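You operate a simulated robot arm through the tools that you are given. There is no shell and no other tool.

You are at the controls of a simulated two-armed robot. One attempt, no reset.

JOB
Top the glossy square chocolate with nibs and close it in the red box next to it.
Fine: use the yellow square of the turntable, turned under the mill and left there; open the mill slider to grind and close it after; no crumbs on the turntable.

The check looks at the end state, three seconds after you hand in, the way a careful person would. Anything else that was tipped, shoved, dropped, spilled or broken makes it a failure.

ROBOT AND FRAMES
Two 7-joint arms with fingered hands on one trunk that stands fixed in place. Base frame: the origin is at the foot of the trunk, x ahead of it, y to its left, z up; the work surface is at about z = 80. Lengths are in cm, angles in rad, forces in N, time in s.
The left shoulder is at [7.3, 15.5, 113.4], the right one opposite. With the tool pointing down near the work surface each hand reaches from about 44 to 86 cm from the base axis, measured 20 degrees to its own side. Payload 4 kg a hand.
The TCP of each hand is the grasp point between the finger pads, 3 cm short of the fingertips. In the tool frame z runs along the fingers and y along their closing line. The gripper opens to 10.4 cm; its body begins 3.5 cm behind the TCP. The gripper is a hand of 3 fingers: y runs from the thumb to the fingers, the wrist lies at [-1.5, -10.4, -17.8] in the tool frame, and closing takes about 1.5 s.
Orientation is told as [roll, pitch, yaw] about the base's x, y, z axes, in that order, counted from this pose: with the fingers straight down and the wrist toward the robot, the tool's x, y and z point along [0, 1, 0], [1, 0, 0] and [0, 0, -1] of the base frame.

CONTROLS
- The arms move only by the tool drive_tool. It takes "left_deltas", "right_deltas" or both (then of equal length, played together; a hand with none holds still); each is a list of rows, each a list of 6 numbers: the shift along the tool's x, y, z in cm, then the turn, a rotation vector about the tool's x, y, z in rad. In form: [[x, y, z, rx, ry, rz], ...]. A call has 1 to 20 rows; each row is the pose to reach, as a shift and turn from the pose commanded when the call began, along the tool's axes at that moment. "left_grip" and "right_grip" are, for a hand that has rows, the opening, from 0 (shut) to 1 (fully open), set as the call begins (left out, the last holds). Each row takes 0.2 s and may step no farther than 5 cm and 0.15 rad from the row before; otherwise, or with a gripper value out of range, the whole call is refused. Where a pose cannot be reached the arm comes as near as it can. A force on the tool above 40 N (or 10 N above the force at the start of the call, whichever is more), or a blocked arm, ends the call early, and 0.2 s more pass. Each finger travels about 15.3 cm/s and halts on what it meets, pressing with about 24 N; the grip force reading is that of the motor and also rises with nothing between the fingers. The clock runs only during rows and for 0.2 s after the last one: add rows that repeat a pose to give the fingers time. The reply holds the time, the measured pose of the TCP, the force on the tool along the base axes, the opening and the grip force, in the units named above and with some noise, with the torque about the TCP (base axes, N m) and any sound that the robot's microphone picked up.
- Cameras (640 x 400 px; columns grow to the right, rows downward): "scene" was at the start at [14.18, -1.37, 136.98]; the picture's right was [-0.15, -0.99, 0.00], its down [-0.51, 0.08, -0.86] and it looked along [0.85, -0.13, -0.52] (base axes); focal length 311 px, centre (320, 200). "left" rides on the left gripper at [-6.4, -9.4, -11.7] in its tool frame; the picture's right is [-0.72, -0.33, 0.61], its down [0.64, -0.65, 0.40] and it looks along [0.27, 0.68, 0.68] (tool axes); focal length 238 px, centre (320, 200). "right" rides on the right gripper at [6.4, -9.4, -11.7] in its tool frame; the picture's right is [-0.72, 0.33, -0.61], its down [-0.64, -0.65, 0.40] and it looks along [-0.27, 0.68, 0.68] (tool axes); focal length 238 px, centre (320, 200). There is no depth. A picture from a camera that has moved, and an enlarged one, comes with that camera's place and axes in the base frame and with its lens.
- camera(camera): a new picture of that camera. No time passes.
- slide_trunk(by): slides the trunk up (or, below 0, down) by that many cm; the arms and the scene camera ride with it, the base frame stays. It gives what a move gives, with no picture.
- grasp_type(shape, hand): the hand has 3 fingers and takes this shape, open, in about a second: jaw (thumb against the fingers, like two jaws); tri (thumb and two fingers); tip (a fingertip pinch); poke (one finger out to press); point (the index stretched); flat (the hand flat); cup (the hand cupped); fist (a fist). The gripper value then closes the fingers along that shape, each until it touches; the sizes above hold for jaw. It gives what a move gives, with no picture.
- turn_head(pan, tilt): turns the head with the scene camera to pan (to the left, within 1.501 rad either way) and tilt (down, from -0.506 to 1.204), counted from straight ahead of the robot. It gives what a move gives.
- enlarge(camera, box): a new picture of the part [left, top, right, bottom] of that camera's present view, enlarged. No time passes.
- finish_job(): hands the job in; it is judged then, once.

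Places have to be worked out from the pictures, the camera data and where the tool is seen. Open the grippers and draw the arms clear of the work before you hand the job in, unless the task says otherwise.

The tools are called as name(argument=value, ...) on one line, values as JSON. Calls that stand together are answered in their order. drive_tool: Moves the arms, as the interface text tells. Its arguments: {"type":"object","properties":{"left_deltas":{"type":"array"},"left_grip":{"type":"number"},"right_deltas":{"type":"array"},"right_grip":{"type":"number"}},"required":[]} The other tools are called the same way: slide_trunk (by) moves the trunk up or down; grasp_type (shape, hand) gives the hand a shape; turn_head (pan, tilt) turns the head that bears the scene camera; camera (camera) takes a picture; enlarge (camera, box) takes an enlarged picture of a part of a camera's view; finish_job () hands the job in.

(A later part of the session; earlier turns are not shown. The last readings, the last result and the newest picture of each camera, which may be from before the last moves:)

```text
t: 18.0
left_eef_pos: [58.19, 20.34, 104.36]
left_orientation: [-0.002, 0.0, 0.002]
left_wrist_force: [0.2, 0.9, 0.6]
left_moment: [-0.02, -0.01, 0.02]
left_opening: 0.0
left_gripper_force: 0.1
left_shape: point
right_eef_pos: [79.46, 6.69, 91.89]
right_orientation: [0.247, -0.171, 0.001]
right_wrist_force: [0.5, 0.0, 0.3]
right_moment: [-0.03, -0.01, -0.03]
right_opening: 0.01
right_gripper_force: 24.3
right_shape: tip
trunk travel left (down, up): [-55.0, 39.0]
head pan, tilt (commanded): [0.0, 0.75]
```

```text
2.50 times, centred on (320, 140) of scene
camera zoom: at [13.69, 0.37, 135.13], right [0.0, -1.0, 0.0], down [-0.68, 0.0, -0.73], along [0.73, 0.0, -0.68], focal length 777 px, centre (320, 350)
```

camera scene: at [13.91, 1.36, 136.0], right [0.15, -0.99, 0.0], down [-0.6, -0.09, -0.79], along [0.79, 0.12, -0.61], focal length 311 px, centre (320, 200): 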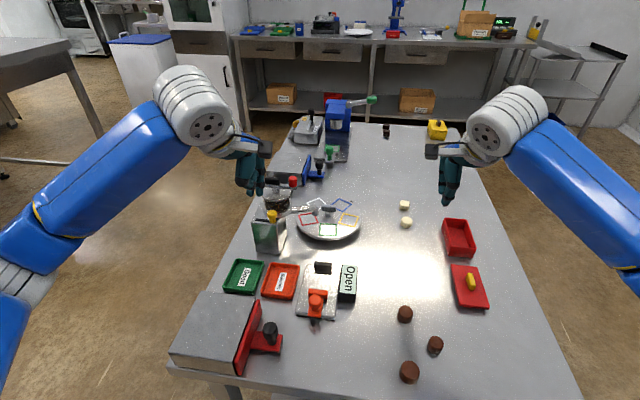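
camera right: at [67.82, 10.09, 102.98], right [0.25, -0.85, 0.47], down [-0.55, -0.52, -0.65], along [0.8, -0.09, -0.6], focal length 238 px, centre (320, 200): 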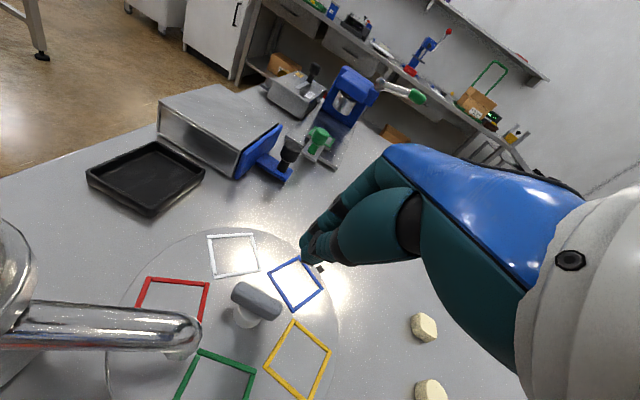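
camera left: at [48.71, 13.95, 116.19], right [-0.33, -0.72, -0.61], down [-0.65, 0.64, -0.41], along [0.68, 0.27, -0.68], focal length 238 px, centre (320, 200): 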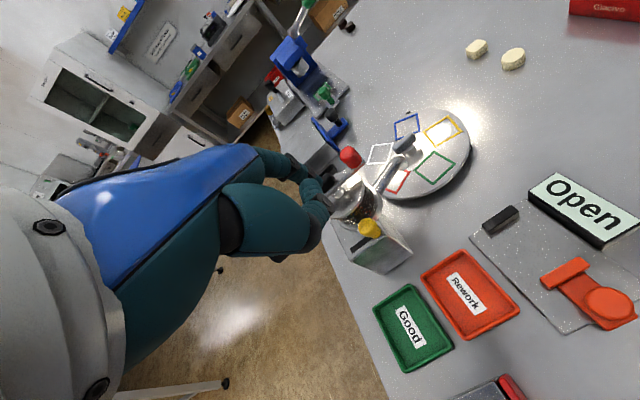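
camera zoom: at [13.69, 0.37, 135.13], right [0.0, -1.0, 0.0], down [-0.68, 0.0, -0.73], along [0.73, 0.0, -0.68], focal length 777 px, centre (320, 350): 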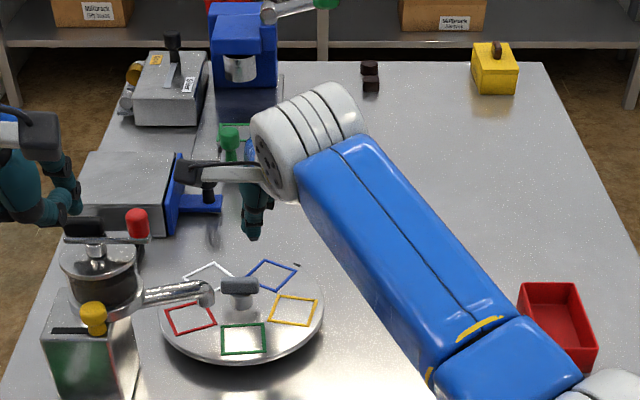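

The right camera now shows the turntable from above: bar centre (76.5,8.65), yellow centre (75.9,3.0). I descend to bar height on the bar's far side.

drive_tool(right_deltas=[[-0.3, -0.22, 1.23, 0, 0, 0], [-0.6, -0.44, 2.46, 0, 0, 0], [-0.94, -0.65, 3.69, 0, 0, 0], [-1.25, -0.87, 4.92, 0, 0, 0]])

camera(camera="right")

enlarge(camera="left", box=[330, 80, 510, 220])

enlarge(camera="scene", box=[220, 60, 420, 220])

```text
t: 19.0
left_eef_pos: [58.12, 20.27, 104.32]
left_orientation: [0.0, -0.001, 0.001]
left_wrist_force: [0.0, -0.8, 0.4]
left_moment: [0.0, -0.03, 0.02]
left_opening: 0.01
left_gripper_force: 0.1
left_shape: point
right_eef_pos: [79.47, 6.6, 86.75]
right_orientation: [0.249, -0.171, 0.002]
right_wrist_force: [-0.7, 0.0, 0.5]
right_moment: [0.02, 0.02, -0.01]
right_opening: 0.01
right_gripper_force: 23.7
right_shape: tip
trunk travel left (down, up): [-55.0, 39.0]
head pan, tilt (commanded): [0.0, 0.75]
```

```text
taken
camera right: at [67.78, 9.95, 97.76], right [0.25, -0.85, 0.47], down [-0.55, -0.52, -0.65], along [0.8, -0.09, -0.6], focal length 238 px, centre (320, 200)
```

right: 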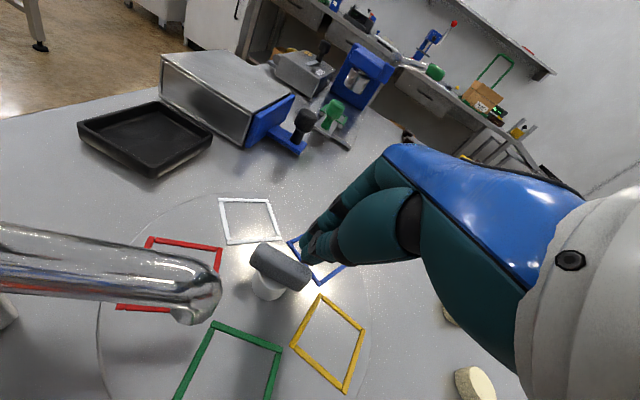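

```text
2.86 times, centred on (420, 150) of left
camera zoom: at [48.73, 13.94, 116.18], right [-0.33, -0.72, -0.61], down [-0.65, 0.64, -0.4], along [0.68, 0.27, -0.68], focal length 681 px, centre (34, 343)
```

zoom: 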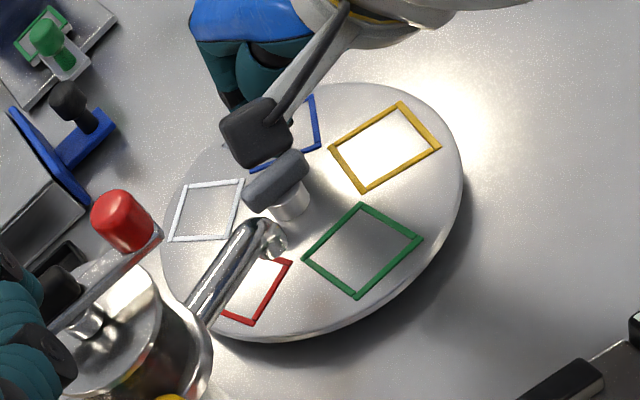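

```text
2.50 times, centred on (320, 140) of scene
camera zoom: at [13.66, 0.23, 135.14], right [0.0, -1.0, 0.0], down [-0.68, 0.0, -0.73], along [0.73, 0.0, -0.68], focal length 777 px, centre (320, 350)
```

zoom: 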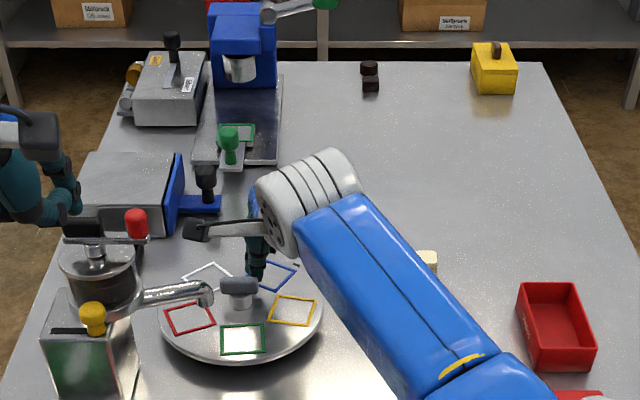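

The pusher is in place beyond the bar. I make a short test push toward the robot to rotate the disc by about 20 degrees and see how it behaves.

drive_tool(right_deltas=[[0.01, -0.3, -0.05, 0, 0, 0], [0.03, -0.59, -0.1, 0, 0, 0], [0.05, -0.84, -0.14, 0, 0, 0], [0.07, -1.08, -0.17, 0, 0, 0], [-0.02, -1.2, -0.22, 0, 0, 0], [-0.12, -1.35, -0.28, 0, 0, 0], [-0.23, -1.48, -0.33, 0, 0, 0], [-0.34, -1.6, -0.39, 0, 0, 0], [-0.34, -1.71, -0.39, 0, 0, 0]])

camera(camera="right")

enlarge(camera="left", box=[330, 80, 510, 220])

enlarge(camera="scene", box=[220, 100, 360, 220])

```text
t: 21.0
left_eef_pos: [58.03, 20.16, 104.31]
left_orientation: [-0.001, 0.0, 0.0]
left_wrist_force: [0.0, -0.6, 0.5]
left_moment: [-0.01, -0.02, 0.02]
left_opening: 0.01
left_gripper_force: 0.0
left_shape: point
right_eef_pos: [77.54, 6.19, 86.77]
right_orientation: [0.251, -0.169, 0.001]
right_wrist_force: [2.1, -0.3, 1.6]
right_moment: [0.0, 0.03, 0.0]
right_opening: 0.0
right_gripper_force: 24.3
right_shape: tip
trunk travel left (down, up): [-55.0, 39.0]
head pan, tilt (commanded): [0.0, 0.75]
```

```text
taken
camera right: at [66.03, 9.49, 97.81], right [0.25, -0.85, 0.47], down [-0.55, -0.52, -0.65], along [0.8, -0.09, -0.6], focal length 238 px, centre (320, 200)
```

right: 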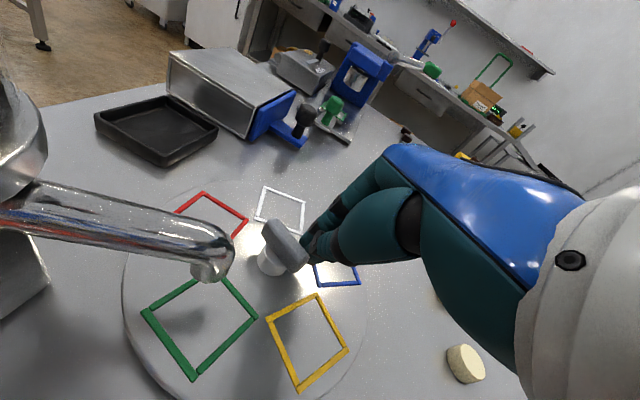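

```text
2.86 times, centred on (420, 150) of left
camera zoom: at [48.71, 13.92, 116.2], right [-0.33, -0.72, -0.61], down [-0.65, 0.64, -0.41], along [0.68, 0.27, -0.68], focal length 681 px, centre (34, 343)
```

zoom: 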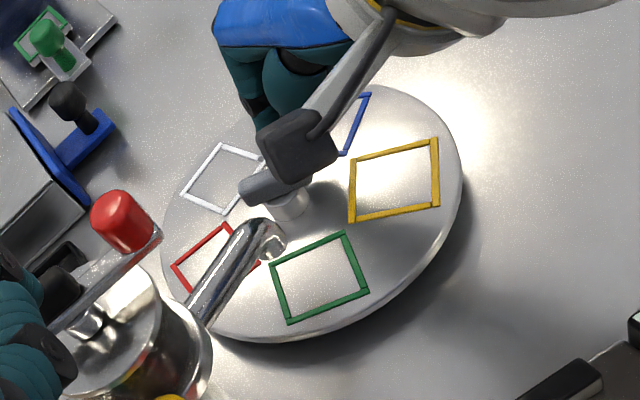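

```text
3.33 times, centred on (290, 160) of scene
camera zoom: at [13.63, 0.2, 135.14], right [0.0, -1.0, 0.0], down [-0.68, 0.0, -0.73], along [0.73, 0.0, -0.68], focal length 1036 px, centre (420, 333)
```

zoom: 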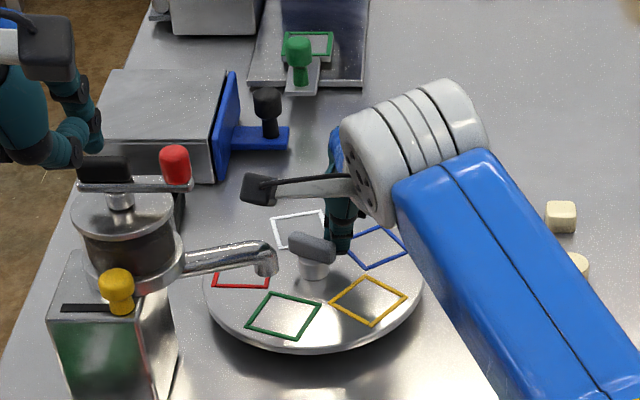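

Pushing the bar works with only about 2 N and the disc stays where it is left. I back the pusher off and lift it clear.

drive_tool(right_deltas=[[-0.02, 0.4, 0.07, 0, 0, 0], [-0.03, 0.8, 0.13, 0, 0, 0], [0.6, 1.25, -2.4, 0, 0, 0], [1.27, 1.7, -5.0, 0, 0, 0], [1.92, 2.14, -7.51, 0, 0, 0]])

camera(camera="right")

enlarge(camera="left", box=[330, 80, 510, 220])

enlarge(camera="scene", box=[220, 100, 360, 220])

```text
t: 22.2
left_eef_pos: [57.99, 20.24, 104.48]
left_orientation: [0.0, -0.001, 0.003]
left_wrist_force: [-0.3, -0.3, -0.1]
left_moment: [0.0, 0.03, -0.01]
left_opening: 0.01
left_gripper_force: 0.0
left_shape: point
right_eef_pos: [78.41, 6.26, 94.95]
right_orientation: [0.248, -0.171, 0.001]
right_wrist_force: [-0.2, -0.1, -0.6]
right_moment: [0.04, 0.02, 0.0]
right_opening: 0.01
right_gripper_force: 24.5
right_shape: tip
trunk travel left (down, up): [-55.0, 39.0]
head pan, tilt (commanded): [0.0, 0.75]
```

```text
taken
camera right: at [66.85, 9.54, 105.94], right [0.25, -0.85, 0.47], down [-0.55, -0.52, -0.65], along [0.8, -0.09, -0.6], focal length 238 px, centre (320, 200)
```

right: 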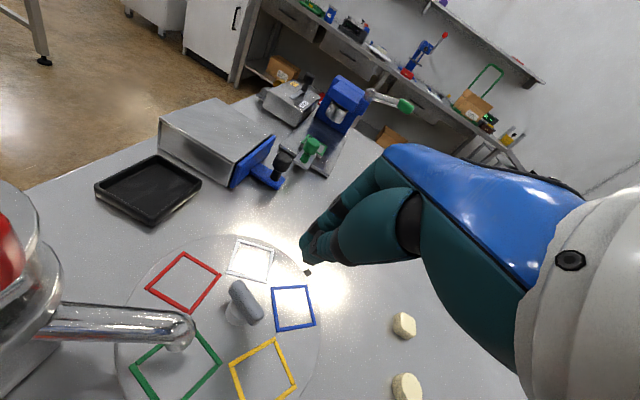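

```text
2.86 times, centred on (420, 150) of left
camera zoom: at [48.69, 13.95, 116.19], right [-0.33, -0.72, -0.61], down [-0.65, 0.64, -0.41], along [0.68, 0.27, -0.68], focal length 681 px, centre (34, 343)
```

zoom: 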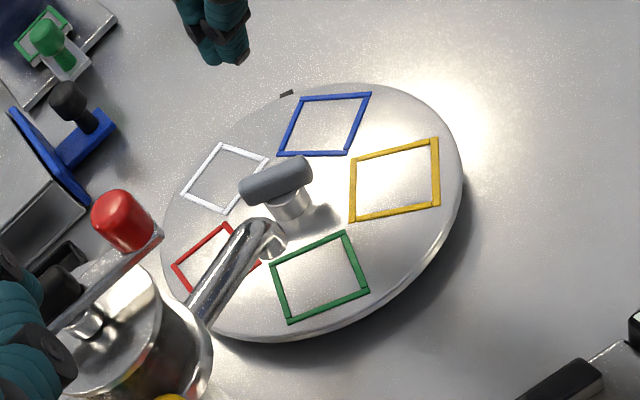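

```text
3.33 times, centred on (290, 160) of scene
camera zoom: at [13.61, 0.24, 135.14], right [0.0, -1.0, 0.0], down [-0.68, 0.0, -0.73], along [0.73, 0.0, -0.68], focal length 1036 px, centre (420, 333)
```

zoom: 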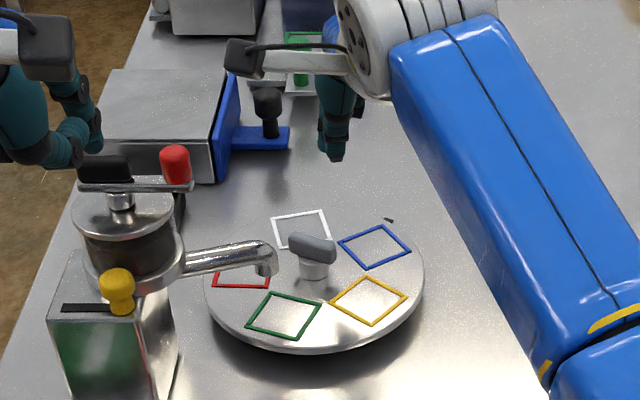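

The disc moved about 22° and stays. Now I back the left hand away from the mill for safety and bring the right hand, opened modestly, above the cream square chocolate.

drive_tool(right_deltas=[[-2.44, 0.4, -1.42, 0.0033, -0.0416, 0.0004], [-4.88, 0.81, -2.85, 0.0067, -0.0832, 0.0008], [-7.32, 1.21, -4.27, 0.01, -0.1248, 0.0013], [-9.76, 1.61, -5.69, 0.0133, -0.1663, 0.0017], [-12.2, 2.02, -7.12, 0.0167, -0.2079, 0.0021], [-14.64, 2.42, -8.54, 0.02, -0.2495, 0.0025]], left_deltas=[[0, -1, -1, 0, 0, 0], [0, -2, -2, 0, 0, 0], [0, -3, -3, 0, 0, 0], [0, -4, -4, 0, 0, 0], [0, -5, -5, 0, 0, 0], [0, -6, -6, 0, 0, 0]], right_grip=0.42)

slide_trunk(by=-9)

camera(camera="right")

camera(camera="scene")

```text
t: 23.6
left_eef_pos: [52.18, 20.24, 110.43]
left_orientation: [0.001, 0.001, 0.003]
left_wrist_force: [0.5, 0.3, 0.9]
left_moment: [-0.01, -0.02, 0.02]
left_opening: 0.0
left_gripper_force: 0.1
left_shape: point
right_eef_pos: [80.07, -10.17, 99.96]
right_orientation: [-0.001, -0.151, 0.001]
right_wrist_force: [0.1, -0.3, 0.0]
right_moment: [-0.03, -0.01, 0.02]
right_opening: 4.37
right_gripper_force: 0.1
right_shape: tip
trunk travel left (down, up): [-55.0, 39.0]
head pan, tilt (commanded): [0.0, 0.75]
```

```text
t: 24.9
left_eef_pos: [52.21, 20.39, 101.44]
left_orientation: [-0.001, 0.0, 0.001]
left_wrist_force: [0.5, 0.9, 0.3]
left_moment: [-0.02, -0.03, -0.01]
left_opening: 0.0
left_gripper_force: 0.0
left_shape: point
right_eef_pos: [80.08, -10.1, 91.0]
right_orientation: [-0.001, -0.149, 0.0]
right_wrist_force: [0.0, -0.7, 0.4]
right_moment: [0.02, 0.01, 0.01]
right_opening: 4.34
right_gripper_force: 0.0
right_shape: tip
trunk travel left (down, up): [-46.0, 48.0]
head pan, tilt (commanded): [0.0, 0.75]
```

```text
taken
camera right: at [68.85, -3.75, 100.98], right [0.23, -0.72, 0.66], down [-0.58, -0.64, -0.5], along [0.78, -0.27, -0.57], focal length 238 px, centre (320, 200)
```

right: 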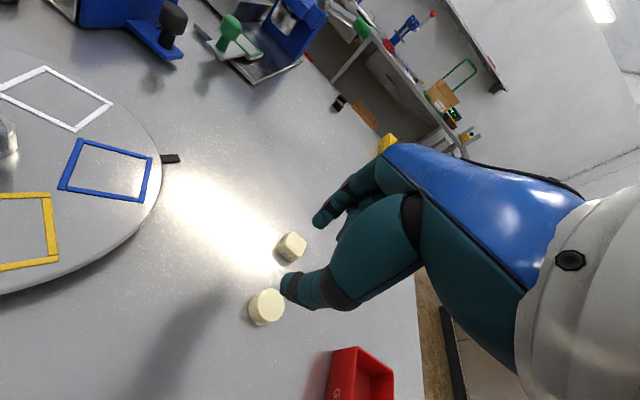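

```text
taken
camera scene: at [13.59, 0.15, 126.15], right [0.0, -1.0, 0.0], down [-0.68, 0.0, -0.73], along [0.73, 0.0, -0.68], focal length 311 px, centre (320, 200)
```

scene: 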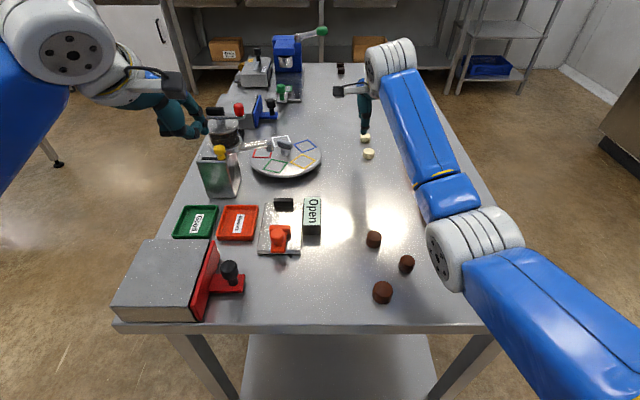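

enlarge(camera="right", box=[235, 200, 345, 340])

enlarge(camera="scene", box=[330, 70, 410, 180])

```text
2.86 times, centred on (290, 270) of right
camera zoom: at [68.85, -3.75, 100.98], right [0.23, -0.72, 0.66], down [-0.58, -0.64, -0.5], along [0.78, -0.27, -0.57], focal length 681 px, centre (406, 0)
```

zoom: 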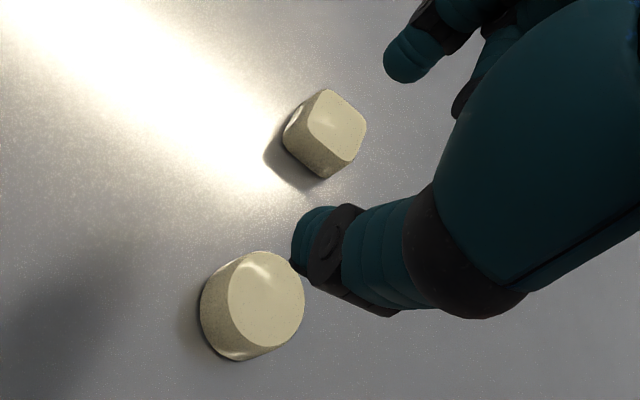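

```text
3.64 times, centred on (370, 125) of scene
camera zoom: at [13.59, 0.15, 126.15], right [0.0, -1.0, 0.0], down [-0.68, 0.0, -0.73], along [0.73, 0.0, -0.68], focal length 1130 px, centre (138, 473)
```

zoom: 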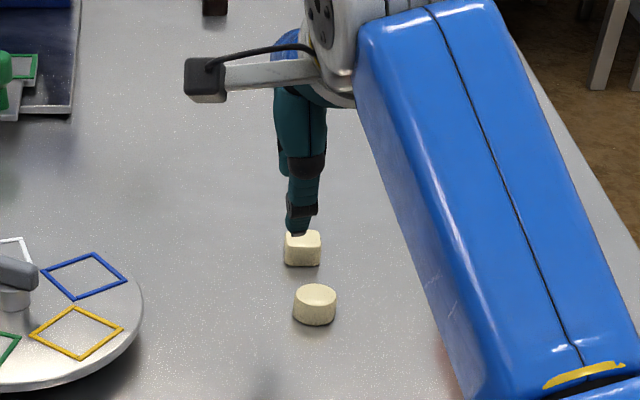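

Chocolate centre refined to about (85.7,-12.05), faces aligned with the base axes. I move directly above it at a safe height to verify alignment.

drive_tool(right_deltas=[[-0.65, 1.58, 1.25, 0, 0, 0], [-1.3, 3.16, 2.5, 0, 0, 0], [-1.95, 4.74, 3.75, 0, 0, 0], [-1.95, 4.74, 3.75, 0, 0, 0]])

enlarge(camera="right", box=[235, 180, 375, 330])

enlarge(camera="scene", box=[330, 70, 410, 180])

```text
t: 25.9
left_eef_pos: [52.14, 20.31, 101.39]
left_orientation: [-0.003, -0.001, 0.001]
left_wrist_force: [0.9, 0.4, 0.6]
left_moment: [0.06, 0.05, 0.01]
left_opening: 0.01
left_gripper_force: 0.0
left_shape: point
right_eef_pos: [85.46, -12.1, 88.04]
right_orientation: [0.0, -0.152, 0.0]
right_wrist_force: [0.1, -0.6, -0.5]
right_moment: [0.01, 0.02, 0.01]
right_opening: 4.38
right_gripper_force: 0.0
right_shape: tip
trunk travel left (down, up): [-46.0, 48.0]
head pan, tilt (commanded): [0.0, 0.75]
```

```text
2.67 times, centred on (305, 255) of right
camera zoom: at [74.23, -5.71, 97.93], right [0.23, -0.72, 0.66], down [-0.58, -0.64, -0.5], along [0.78, -0.27, -0.57], focal length 636 px, centre (360, 53)
```

zoom: 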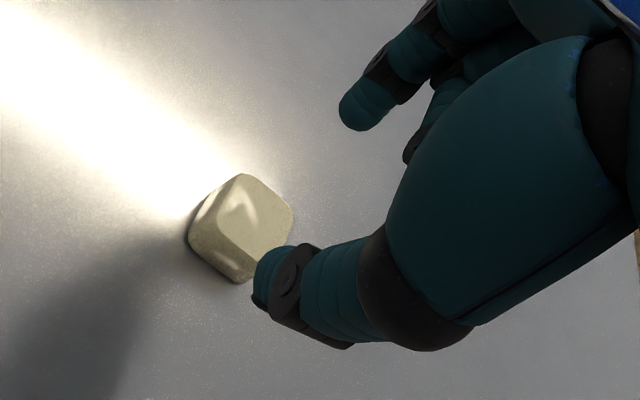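

```text
3.64 times, centred on (370, 125) of scene
camera zoom: at [13.62, 0.15, 126.14], right [0.0, -1.0, 0.0], down [-0.68, 0.0, -0.73], along [0.73, 0.0, -0.68], focal length 1130 px, centre (138, 473)
```

zoom: 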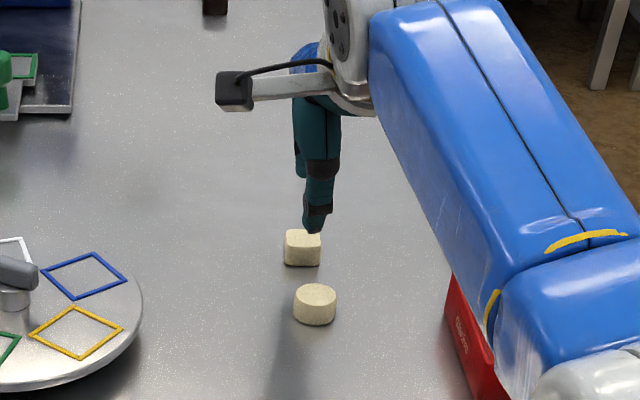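

Aligned within a few millimetres. I descend to grasp height with the fingers still open.

drive_tool(right_deltas=[[0.04, -0.18, 1.1, 0, 0, 0], [0.08, -0.36, 2.2, 0, 0, 0], [0.12, -0.55, 3.3, 0, 0, 0], [0.15, -0.68, 4.0, 0, 0, 0], [0.15, -0.73, 4.41, 0, 0, 0]])

enlarge(camera="right", box=[235, 160, 375, 310])

enlarge(camera="scene", box=[330, 70, 410, 180])

```text
t: 27.1
left_eef_pos: [52.03, 20.22, 101.49]
left_orientation: [-0.001, -0.002, 0.002]
left_wrist_force: [-0.3, 0.2, 0.0]
left_moment: [0.03, 0.01, 0.0]
left_opening: 0.0
left_gripper_force: 0.0
left_shape: point
right_eef_pos: [85.29, -11.75, 83.53]
right_orientation: [-0.001, -0.154, 0.002]
right_wrist_force: [-0.9, -1.0, 3.5]
right_moment: [0.01, 0.06, 0.0]
right_opening: 4.34
right_gripper_force: 0.1
right_shape: tip
trunk travel left (down, up): [-46.0, 48.0]
head pan, tilt (commanded): [0.0, 0.75]
```

```text
2.67 times, centred on (305, 235) of right
camera zoom: at [74.11, -5.55, 93.58], right [0.23, -0.72, 0.66], down [-0.58, -0.64, -0.5], along [0.78, -0.27, -0.57], focal length 636 px, centre (360, 107)
```

zoom: 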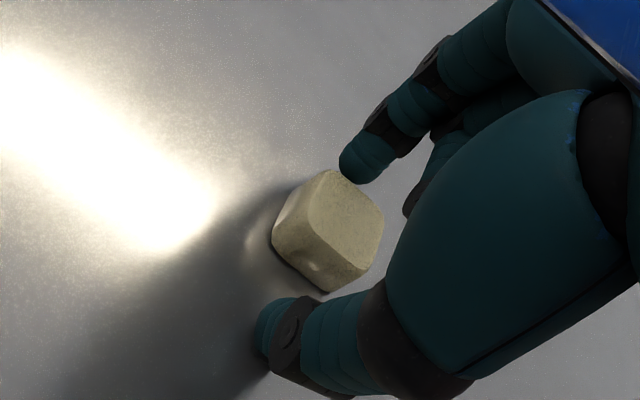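

```text
3.64 times, centred on (370, 125) of scene
camera zoom: at [13.5, 0.16, 126.17], right [0.0, -1.0, 0.0], down [-0.68, 0.0, -0.73], along [0.73, 0.0, -0.68], focal length 1130 px, centre (138, 473)
```

zoom: 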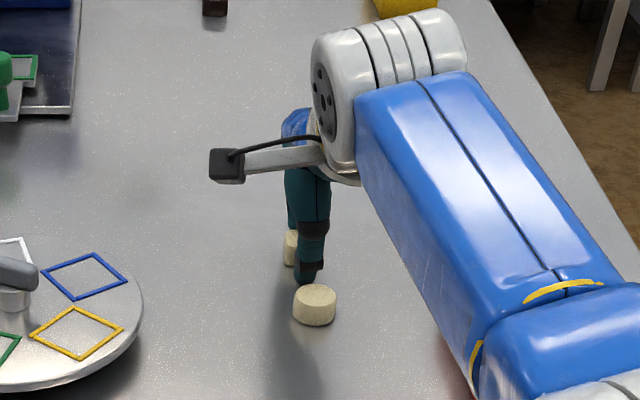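

Fingers straddle the piece; a 3.5 N vertical reading suggests the tips just touch the table, so I lift 3 mm and close gently on it.

drive_tool(right_deltas=[[0, 0.04, -0.3, 0, 0, 0], [0, 0.04, -0.3, 0, 0, 0], [0, 0.04, -0.3, 0, 0, 0], [0, 0.04, -0.3, 0, 0, 0], [0, 0.04, -0.3, 0, 0, 0], [0, 0.04, -0.3, 0, 0, 0]], right_grip=0.2)

enlarge(camera="right", box=[235, 160, 375, 310])

```text
t: 28.4
left_eef_pos: [52.17, 20.34, 101.31]
left_orientation: [-0.002, 0.0, 0.002]
left_wrist_force: [-0.1, -0.3, 0.2]
left_moment: [0.0, 0.02, 0.04]
left_opening: 0.0
left_gripper_force: 0.0
left_shape: point
right_eef_pos: [85.24, -11.73, 83.69]
right_orientation: [-0.002, -0.151, 0.002]
right_wrist_force: [0.5, 0.8, -0.3]
right_moment: [-0.01, -0.02, 0.03]
right_opening: 2.2
right_gripper_force: 0.0
right_shape: tip
trunk travel left (down, up): [-46.0, 48.0]
head pan, tilt (commanded): [0.0, 0.75]
```

```text
2.67 times, centred on (305, 235) of right
camera zoom: at [74.19, -5.53, 93.76], right [0.23, -0.72, 0.66], down [-0.58, -0.64, -0.5], along [0.78, -0.27, -0.57], focal length 636 px, centre (360, 107)
```

zoom: 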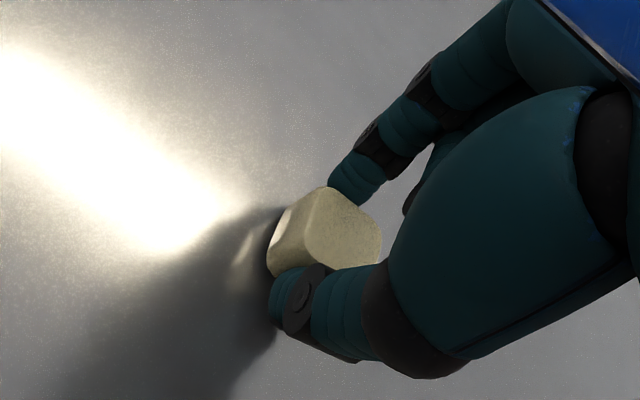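

Opening is 2.2 cm with no grip force yet, so I close a little further.

drive_tool(right_deltas=[[0, 0, 0, 0, 0, 0], [0, 0, 0, 0, 0, 0], [0, 0, 0, 0, 0, 0], [0, 0, 0, 0, 0, 0]], right_grip=0.1)

enlarge(camera="right", box=[235, 160, 375, 310])

```text
t: 29.4
left_eef_pos: [52.19, 20.35, 101.38]
left_orientation: [-0.002, -0.001, 0.002]
left_wrist_force: [-0.3, 0.1, 0.2]
left_moment: [0.02, -0.02, 0.01]
left_opening: 0.0
left_gripper_force: 0.1
left_shape: point
right_eef_pos: [85.36, -11.92, 83.66]
right_orientation: [0.001, -0.151, 0.002]
right_wrist_force: [0.1, -1.2, 0.0]
right_moment: [-0.01, 0.01, 0.02]
right_opening: 2.14
right_gripper_force: 23.7
right_shape: tip
trunk travel left (down, up): [-46.0, 48.0]
head pan, tilt (commanded): [0.0, 0.75]
```

```text
2.67 times, centred on (305, 235) of right
camera zoom: at [74.18, -5.53, 93.77], right [0.23, -0.72, 0.66], down [-0.58, -0.64, -0.5], along [0.78, -0.27, -0.57], focal length 636 px, centre (360, 107)
```

zoom: 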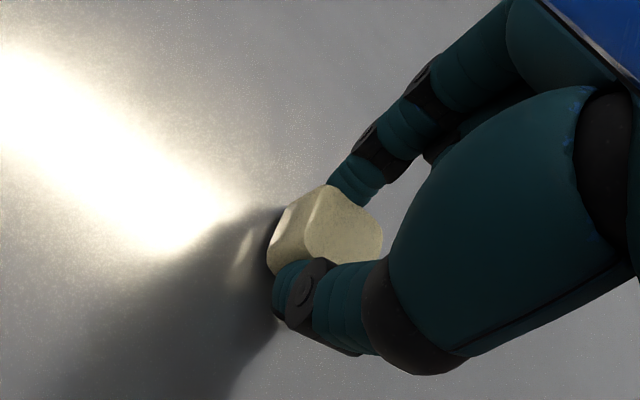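

Grip is firm (23.7 N at 2.14 cm). I lift straight up.

drive_tool(right_deltas=[[0, 0.22, -1.48, 0, 0, 0], [0, 0.45, -2.97, 0, 0, 0], [0, 0.75, -4.94, 0, 0, 0], [0, 1.05, -6.92, 0, 0, 0], [0, 1.05, -6.92, 0, 0, 0]])

camera(camera="right")

camera(camera="scene")

```text
t: 30.6
left_eef_pos: [52.1, 20.25, 101.37]
left_orientation: [-0.001, -0.001, 0.002]
left_wrist_force: [-0.2, -0.3, -0.8]
left_moment: [-0.02, 0.0, -0.01]
left_opening: 0.01
left_gripper_force: 0.1
left_shape: point
right_eef_pos: [85.34, -11.85, 90.63]
right_orientation: [-0.002, -0.15, 0.002]
right_wrist_force: [-0.9, 0.2, 0.3]
right_moment: [0.0, 0.05, -0.02]
right_opening: 2.14
right_gripper_force: 24.1
right_shape: tip
trunk travel left (down, up): [-46.0, 48.0]
head pan, tilt (commanded): [0.0, 0.75]
```

```text
taken
camera right: at [74.2, -5.52, 100.69], right [0.23, -0.72, 0.66], down [-0.58, -0.64, -0.5], along [0.78, -0.27, -0.57], focal length 238 px, centre (320, 200)
```

right: 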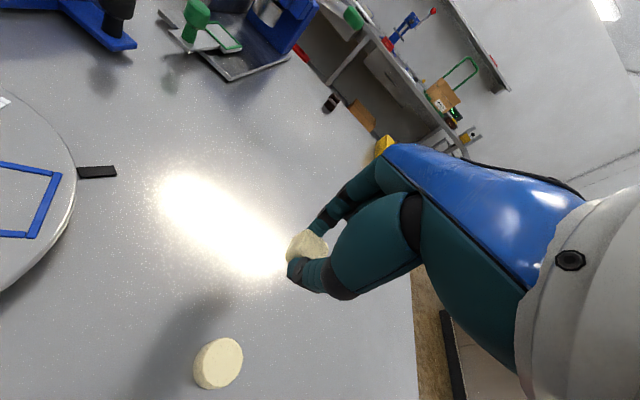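

```text
taken
camera scene: at [13.65, 0.15, 126.14], right [0.0, -1.0, 0.0], down [-0.68, 0.0, -0.73], along [0.73, 0.0, -0.68], focal length 311 px, centre (320, 200)
```

scene: 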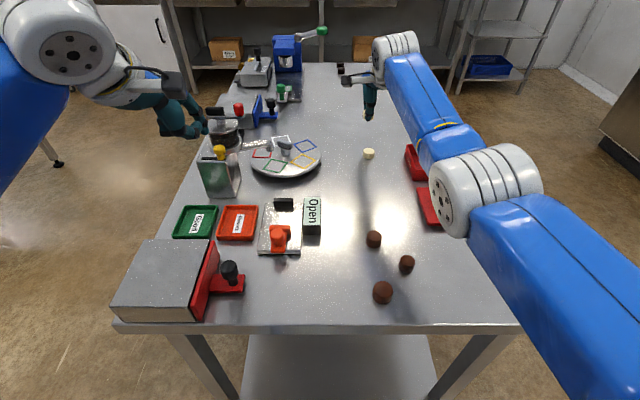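

The chocolate is held. From several views the disc centre is (77.1,8.45), square radius 5.65, yellow now centred at (73.6,4.0). I carry the piece above the yellow square.

drive_tool(right_deltas=[[0, 0.3, -2.0, 0, 0, 0], [1.6, -0.8, -3.2, 0, 0, 0], [4.2, -2.6, -4.2, 0, 0, 0], [7.0, -4.7, -4.6, 0, 0, 0], [9.8, -6.8, -4.8, 0, 0, 0], [12.4, -8.8, -5.0, 0, 0, 0], [14.6, -10.5, -5.1, 0, 0, 0], [15.9, -11.5, -5.17, 0, 0, 0], [15.9, -11.5, -5.17, 0, 0, 0]])

camera(camera="right")

camera(camera="left")

camera(camera="scene")

```text
t: 32.6
left_eef_pos: [52.15, 20.31, 101.4]
left_orientation: [-0.001, 0.0, 0.002]
left_wrist_force: [0.5, 0.4, -0.5]
left_moment: [-0.02, -0.01, -0.02]
left_opening: 0.01
left_gripper_force: 0.0
left_shape: point
right_eef_pos: [73.21, 4.08, 93.97]
right_orientation: [-0.001, -0.149, 0.001]
right_wrist_force: [-0.3, 0.4, -1.2]
right_moment: [-0.01, -0.04, -0.03]
right_opening: 2.11
right_gripper_force: 24.1
right_shape: tip
trunk travel left (down, up): [-46.0, 48.0]
head pan, tilt (commanded): [0.0, 0.75]
```

```text
taken
camera right: at [61.93, 10.36, 104.11], right [0.23, -0.72, 0.66], down [-0.58, -0.64, -0.5], along [0.78, -0.27, -0.57], focal length 238 px, centre (320, 200)
```

right: 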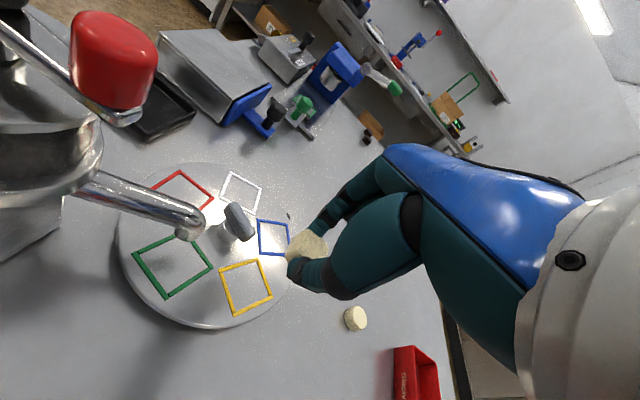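

```text
taken
camera left: at [42.78, 13.94, 113.2], right [-0.33, -0.72, -0.61], down [-0.65, 0.64, -0.4], along [0.68, 0.27, -0.68], focal length 238 px, centre (320, 200)
```

left: 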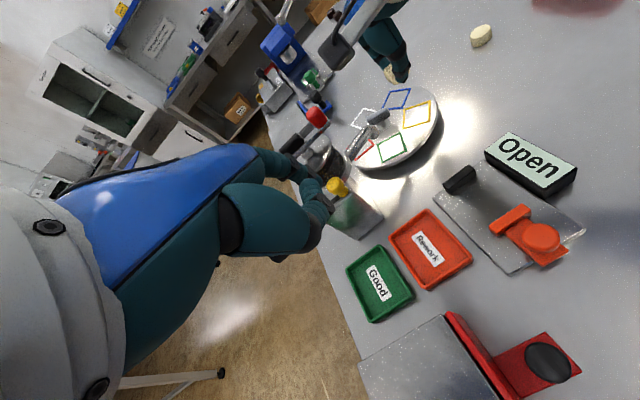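

```text
taken
camera scene: at [13.61, 0.21, 126.14], right [0.0, -1.0, 0.0], down [-0.68, 0.0, -0.73], along [0.73, 0.0, -0.68], focal length 311 px, centre (320, 200)
```

scene: 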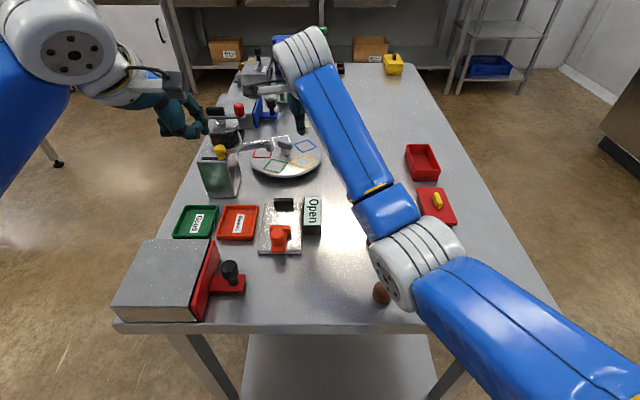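

Yellow is confirmed at about (73.5,4.0) with the piece right above it. I descend toward the disc, slowing near contact.

drive_tool(right_deltas=[[0, -0.3, 2.0, 0, 0, 0], [-0.03, -0.6, 4.0, 0, 0, 0], [-0.05, -0.9, 6.0, 0, 0, 0], [-0.05, -1.12, 7.4, 0, 0, 0], [-0.05, -1.18, 7.9, 0, 0, 0], [-0.05, -1.21, 8.1, 0, 0, 0]])

enlarge(camera="right", box=[160, 150, 370, 320])

enlarge(camera="left", box=[330, 40, 480, 190])

enlarge(camera="scene", box=[220, 100, 360, 220])

```text
t: 34.0
left_eef_pos: [52.17, 20.28, 101.51]
left_orientation: [-0.002, 0.001, 0.002]
left_wrist_force: [-0.2, -0.1, 0.7]
left_moment: [0.06, -0.02, 0.01]
left_opening: 0.02
left_gripper_force: 0.1
left_shape: point
right_eef_pos: [73.12, 4.02, 85.94]
right_orientation: [-0.001, -0.151, 0.001]
right_wrist_force: [0.5, 1.1, 2.4]
right_moment: [0.03, 0.02, 0.0]
right_opening: 2.16
right_gripper_force: 23.6
right_shape: tip
trunk travel left (down, up): [-46.0, 48.0]
head pan, tilt (commanded): [0.0, 0.75]
```

```text
2.35 times, centred on (265, 235) of right
camera zoom: at [61.89, 10.32, 96.01], right [0.23, -0.72, 0.66], down [-0.58, -0.64, -0.5], along [0.78, -0.27, -0.57], focal length 561 px, centre (449, 118)
```

zoom: 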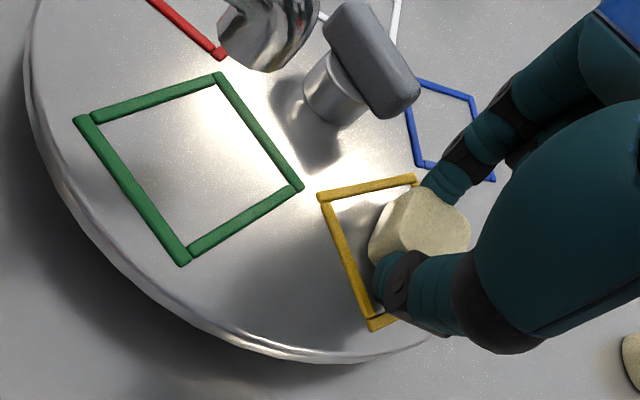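

```text
2.67 times, centred on (405, 115) of left
camera zoom: at [42.72, 13.99, 113.22], right [-0.33, -0.72, -0.61], down [-0.65, 0.64, -0.41], along [0.68, 0.27, -0.68], focal length 636 px, centre (93, 427)
```

zoom: 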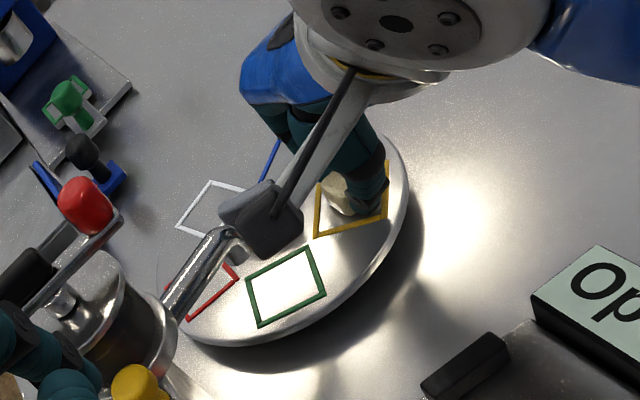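

```text
3.33 times, centred on (290, 160) of scene
camera zoom: at [13.54, 0.23, 126.16], right [0.0, -1.0, 0.0], down [-0.68, 0.0, -0.73], along [0.73, 0.0, -0.68], focal length 1036 px, centre (420, 333)
```

zoom: 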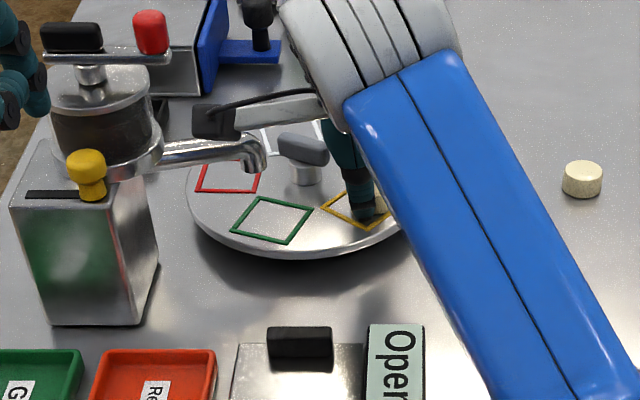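

The piece is centred over the yellow square, about to touch. I lower a few more millimetres and watch the vertical force.

drive_tool(right_deltas=[[0, -0.02, 0.1, 0, 0, 0], [0, -0.03, 0.2, 0, 0, 0], [0, -0.03, 0.2, 0, 0, 0]])

```text
t: 34.9
left_eef_pos: [52.08, 20.29, 101.48]
left_orientation: [-0.003, -0.001, 0.002]
left_wrist_force: [-0.6, -0.6, 0.0]
left_moment: [0.02, 0.01, -0.03]
left_opening: 0.0
left_gripper_force: 0.1
left_shape: point
right_eef_pos: [73.02, 4.01, 85.88]
right_orientation: [0.002, -0.155, 0.003]
right_wrist_force: [0.8, 1.2, 7.4]
right_moment: [0.02, 0.0, -0.01]
right_opening: 2.17
right_gripper_force: 24.5
right_shape: tip
trunk travel left (down, up): [-46.0, 48.0]
head pan, tilt (commanded): [0.0, 0.75]
```

Contact (7 N). I ease up 1.5 mm and open the fingers a little to release.

drive_tool(right_deltas=[[0, 0.02, -0.15, 0, 0, 0], [0, 0.02, -0.15, 0, 0, 0], [0, 0.02, -0.15, 0, 0, 0], [0, 0.02, -0.15, 0, 0, 0], [0, 0.02, -0.15, 0, 0, 0]], right_grip=0.36)

enlarge(camera="right", box=[160, 150, 370, 320])

```text
t: 36.0
left_eef_pos: [52.09, 20.35, 101.26]
left_orientation: [0.0, 0.0, 0.001]
left_wrist_force: [-0.7, -0.2, -1.4]
left_moment: [-0.05, -0.03, 0.02]
left_opening: 0.0
left_gripper_force: 0.0
left_shape: point
right_eef_pos: [73.1, 4.03, 85.75]
right_orientation: [0.0, -0.149, 0.003]
right_wrist_force: [1.7, 1.5, 1.8]
right_moment: [0.06, -0.04, -0.03]
right_opening: 3.59
right_gripper_force: 0.1
right_shape: tip
trunk travel left (down, up): [-46.0, 48.0]
head pan, tilt (commanded): [0.0, 0.75]
```

```text
2.35 times, centred on (265, 235) of right
camera zoom: at [61.92, 10.33, 95.87], right [0.23, -0.72, 0.66], down [-0.58, -0.64, -0.5], along [0.78, -0.27, -0.57], focal length 561 px, centre (449, 118)
```

zoom: 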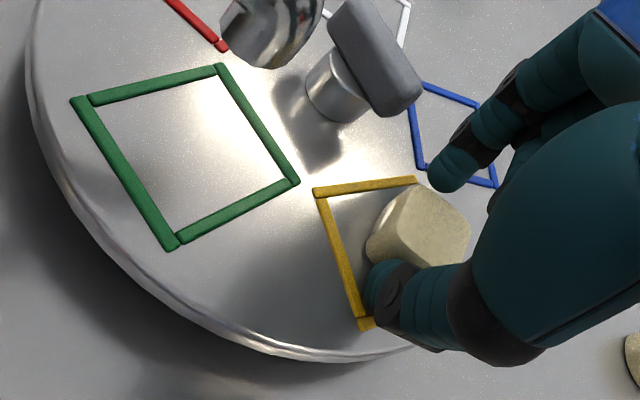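

Released; I open slightly more and lift straight up slowly.

drive_tool(right_deltas=[[0, 0, 0, 0, 0, 0], [0, 0, 0, 0, 0, 0], [0, 0.05, -0.35, 0, 0, 0], [0, 0.15, -1.0, 0, 0, 0], [0, 0.35, -2.3, 0, 0, 0], [0, 0.65, -4.3, 0, 0, 0], [0, 1.0, -6.6, 0, 0, 0], [0, 1.35, -8.9, 0, 0, 0]], right_grip=0.43)

camera(camera="right")

enlarge(camera="right", box=[110, 150, 310, 340])

enlarge(camera="left", box=[330, 60, 480, 190])

```text
t: 37.9
left_eef_pos: [52.21, 20.31, 101.39]
left_orientation: [-0.002, -0.002, 0.002]
left_wrist_force: [0.2, -0.7, -0.1]
left_moment: [-0.02, 0.01, 0.0]
left_opening: 0.02
left_gripper_force: 0.1
left_shape: point
right_eef_pos: [73.02, 4.05, 94.97]
right_orientation: [0.0, -0.151, 0.002]
right_wrist_force: [-0.2, 1.1, 0.4]
right_moment: [-0.03, 0.0, 0.0]
right_opening: 4.43
right_gripper_force: 0.0
right_shape: tip
trunk travel left (down, up): [-46.0, 48.0]
head pan, tilt (commanded): [0.0, 0.75]
```

```text
taken
camera right: at [61.9, 10.31, 104.94], right [0.23, -0.72, 0.66], down [-0.58, -0.64, -0.5], along [0.78, -0.27, -0.57], focal length 238 px, centre (320, 200)
```

right: 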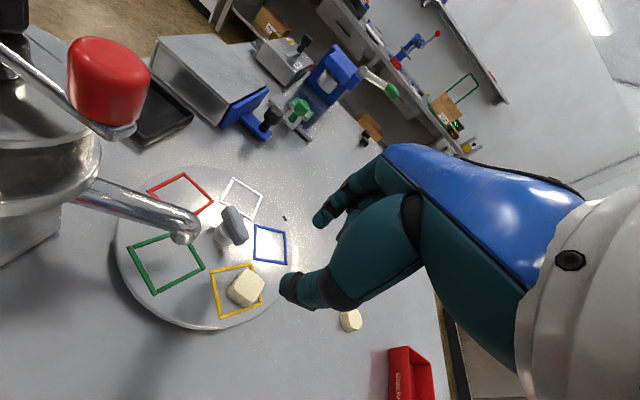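

```text
2.11 times, centred on (210, 245) of right
camera zoom: at [61.9, 10.31, 104.94], right [0.23, -0.72, 0.66], down [-0.58, -0.64, -0.5], along [0.78, -0.27, -0.57], focal length 502 px, centre (552, 105)
```

zoom: 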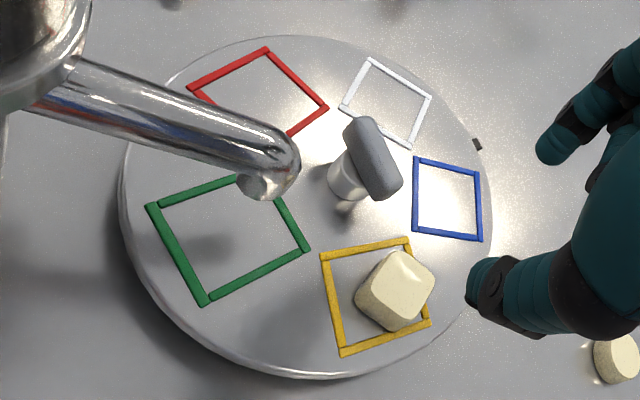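

```text
3.08 times, centred on (405, 125) of left
camera zoom: at [42.73, 13.99, 113.21], right [-0.33, -0.72, -0.61], down [-0.65, 0.64, -0.41], along [0.68, 0.27, -0.68], focal length 733 px, centre (58, 431)
```

zoom: 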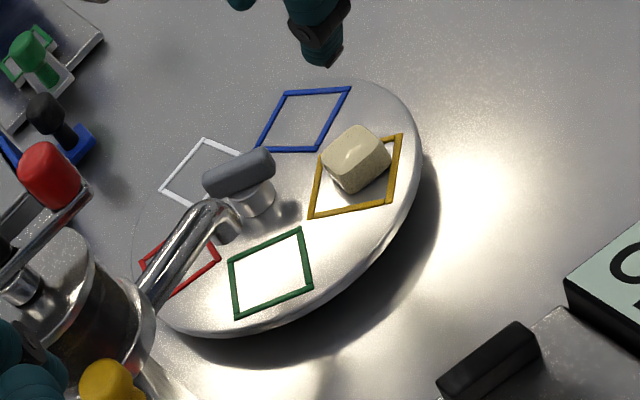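

The piece sits flat in the yellow square but about 4 mm too far out from the disc centre (r≈6.1 versus spout r≈5.7). I'll regrasp and shift it inward; first I descend again around it.

drive_tool(right_deltas=[[0, -0.35, 2.3, 0, 0, 0], [0, -0.7, 4.6, 0, 0, 0], [0, -1.0, 6.6, 0, 0, 0], [0, -1.2, 8.0, 0, 0, 0], [0, -1.32, 8.75, 0, 0, 0]])

enlarge(camera="right", box=[160, 150, 370, 320])

```text
t: 39.0
left_eef_pos: [52.11, 20.27, 101.52]
left_orientation: [-0.002, 0.0, 0.002]
left_wrist_force: [0.6, -0.3, -0.6]
left_moment: [0.0, 0.0, 0.02]
left_opening: 0.0
left_gripper_force: 0.0
left_shape: point
right_eef_pos: [73.03, 3.91, 86.16]
right_orientation: [-0.001, -0.15, 0.0]
right_wrist_force: [-0.3, -0.4, 2.2]
right_moment: [0.04, 0.08, 0.01]
right_opening: 4.46
right_gripper_force: 0.1
right_shape: tip
trunk travel left (down, up): [-46.0, 48.0]
head pan, tilt (commanded): [0.0, 0.75]
```

```text
2.35 times, centred on (265, 235) of right
camera zoom: at [61.83, 10.23, 96.11], right [0.23, -0.72, 0.66], down [-0.58, -0.64, -0.5], along [0.78, -0.27, -0.57], focal length 561 px, centre (449, 118)
```

zoom: 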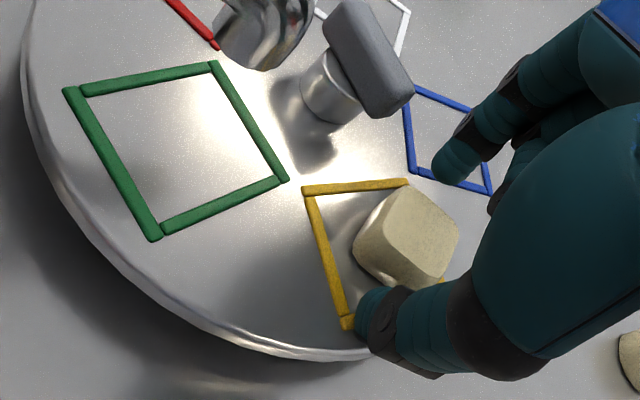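

drive_tool(right_deltas=[[0, 0.02, -0.1, 0, 0, 0], [0, 0.02, -0.1, 0, 0, 0], [0, 0.02, -0.1, 0, 0, 0], [0, 0.02, -0.1, 0, 0, 0], [0, 0.02, -0.1, 0, 0, 0], [0, 0.02, -0.1, 0, 0, 0], [0, 0.02, -0.1, 0, 0, 0]], right_grip=0.1)

enlarge(camera="right", box=[160, 150, 370, 320])

```text
t: 40.6
left_eef_pos: [52.12, 20.44, 101.39]
left_orientation: [-0.002, 0.0, 0.001]
left_wrist_force: [-0.9, 0.0, -0.2]
left_moment: [-0.02, -0.06, 0.0]
left_opening: 0.01
left_gripper_force: 0.0
left_shape: point
right_eef_pos: [73.0, 3.92, 86.14]
right_orientation: [-0.001, -0.15, 0.002]
right_wrist_force: [-0.2, 0.1, -0.3]
right_moment: [-0.02, -0.02, -0.06]
right_opening: 1.79
right_gripper_force: 23.8
right_shape: tip
trunk travel left (down, up): [-46.0, 48.0]
head pan, tilt (commanded): [0.0, 0.75]
```

```text
2.35 times, centred on (265, 235) of right
camera zoom: at [61.9, 10.22, 96.17], right [0.23, -0.72, 0.66], down [-0.58, -0.64, -0.5], along [0.78, -0.27, -0.57], focal length 561 px, centre (449, 118)
```

zoom: 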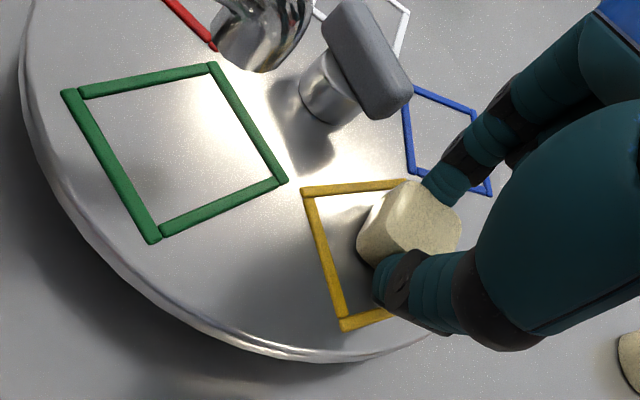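

Gripped again. I lift 3.5 mm, shift it by (+0.15,+0.42) cm, and set it back down.

drive_tool(right_deltas=[[0, 0.03, -0.2, 0, 0, 0], [0, 0.05, -0.35, 0, 0, 0], [0.2, 0.13, -0.33, 0, 0, 0], [0.42, 0.2, -0.32, 0, 0, 0], [0.42, 0.17, -0.15, 0, 0, 0], [0.42, 0.15, 0.0, 0, 0, 0], [0.42, 0.14, 0.08, 0, 0, 0]])

enlarge(camera="right", box=[160, 150, 370, 320])

```text
t: 42.2
left_eef_pos: [52.24, 20.18, 101.34]
left_orientation: [-0.002, 0.0, 0.001]
left_wrist_force: [-0.8, 0.4, 0.7]
left_moment: [0.01, 0.01, 0.03]
left_opening: 0.0
left_gripper_force: 0.1
left_shape: point
right_eef_pos: [73.31, 4.4, 86.08]
right_orientation: [0.0, -0.15, 0.002]
right_wrist_force: [0.0, 0.9, 0.6]
right_moment: [-0.01, -0.01, 0.02]
right_opening: 1.75
right_gripper_force: 24.1
right_shape: tip
trunk travel left (down, up): [-46.0, 48.0]
head pan, tilt (commanded): [0.0, 0.75]
```

```text
2.35 times, centred on (265, 235) of right
camera zoom: at [62.07, 10.69, 96.11], right [0.23, -0.72, 0.66], down [-0.58, -0.64, -0.5], along [0.78, -0.27, -0.57], focal length 561 px, centre (449, 118)
```

zoom: 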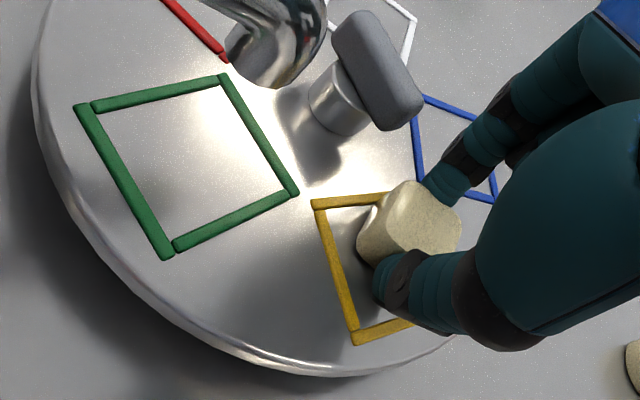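

drive_tool(right_deltas=[[0, -0.02, 0.1, 0, 0, 0], [0, -0.03, 0.18, 0, 0, 0], [0, -0.03, 0.18, 0, 0, 0]])

```text
t: 43.0
left_eef_pos: [52.2, 20.29, 101.47]
left_orientation: [-0.003, -0.001, 0.002]
left_wrist_force: [0.4, 0.2, -0.6]
left_moment: [-0.01, -0.03, -0.01]
left_opening: 0.02
left_gripper_force: 0.0
left_shape: point
right_eef_pos: [73.24, 4.35, 85.93]
right_orientation: [0.0, -0.152, 0.001]
right_wrist_force: [-0.5, -1.5, 3.8]
right_moment: [0.0, -0.04, 0.0]
right_opening: 1.77
right_gripper_force: 24.0
right_shape: tip
trunk travel left (down, up): [-46.0, 48.0]
head pan, tilt (commanded): [0.0, 0.75]
```

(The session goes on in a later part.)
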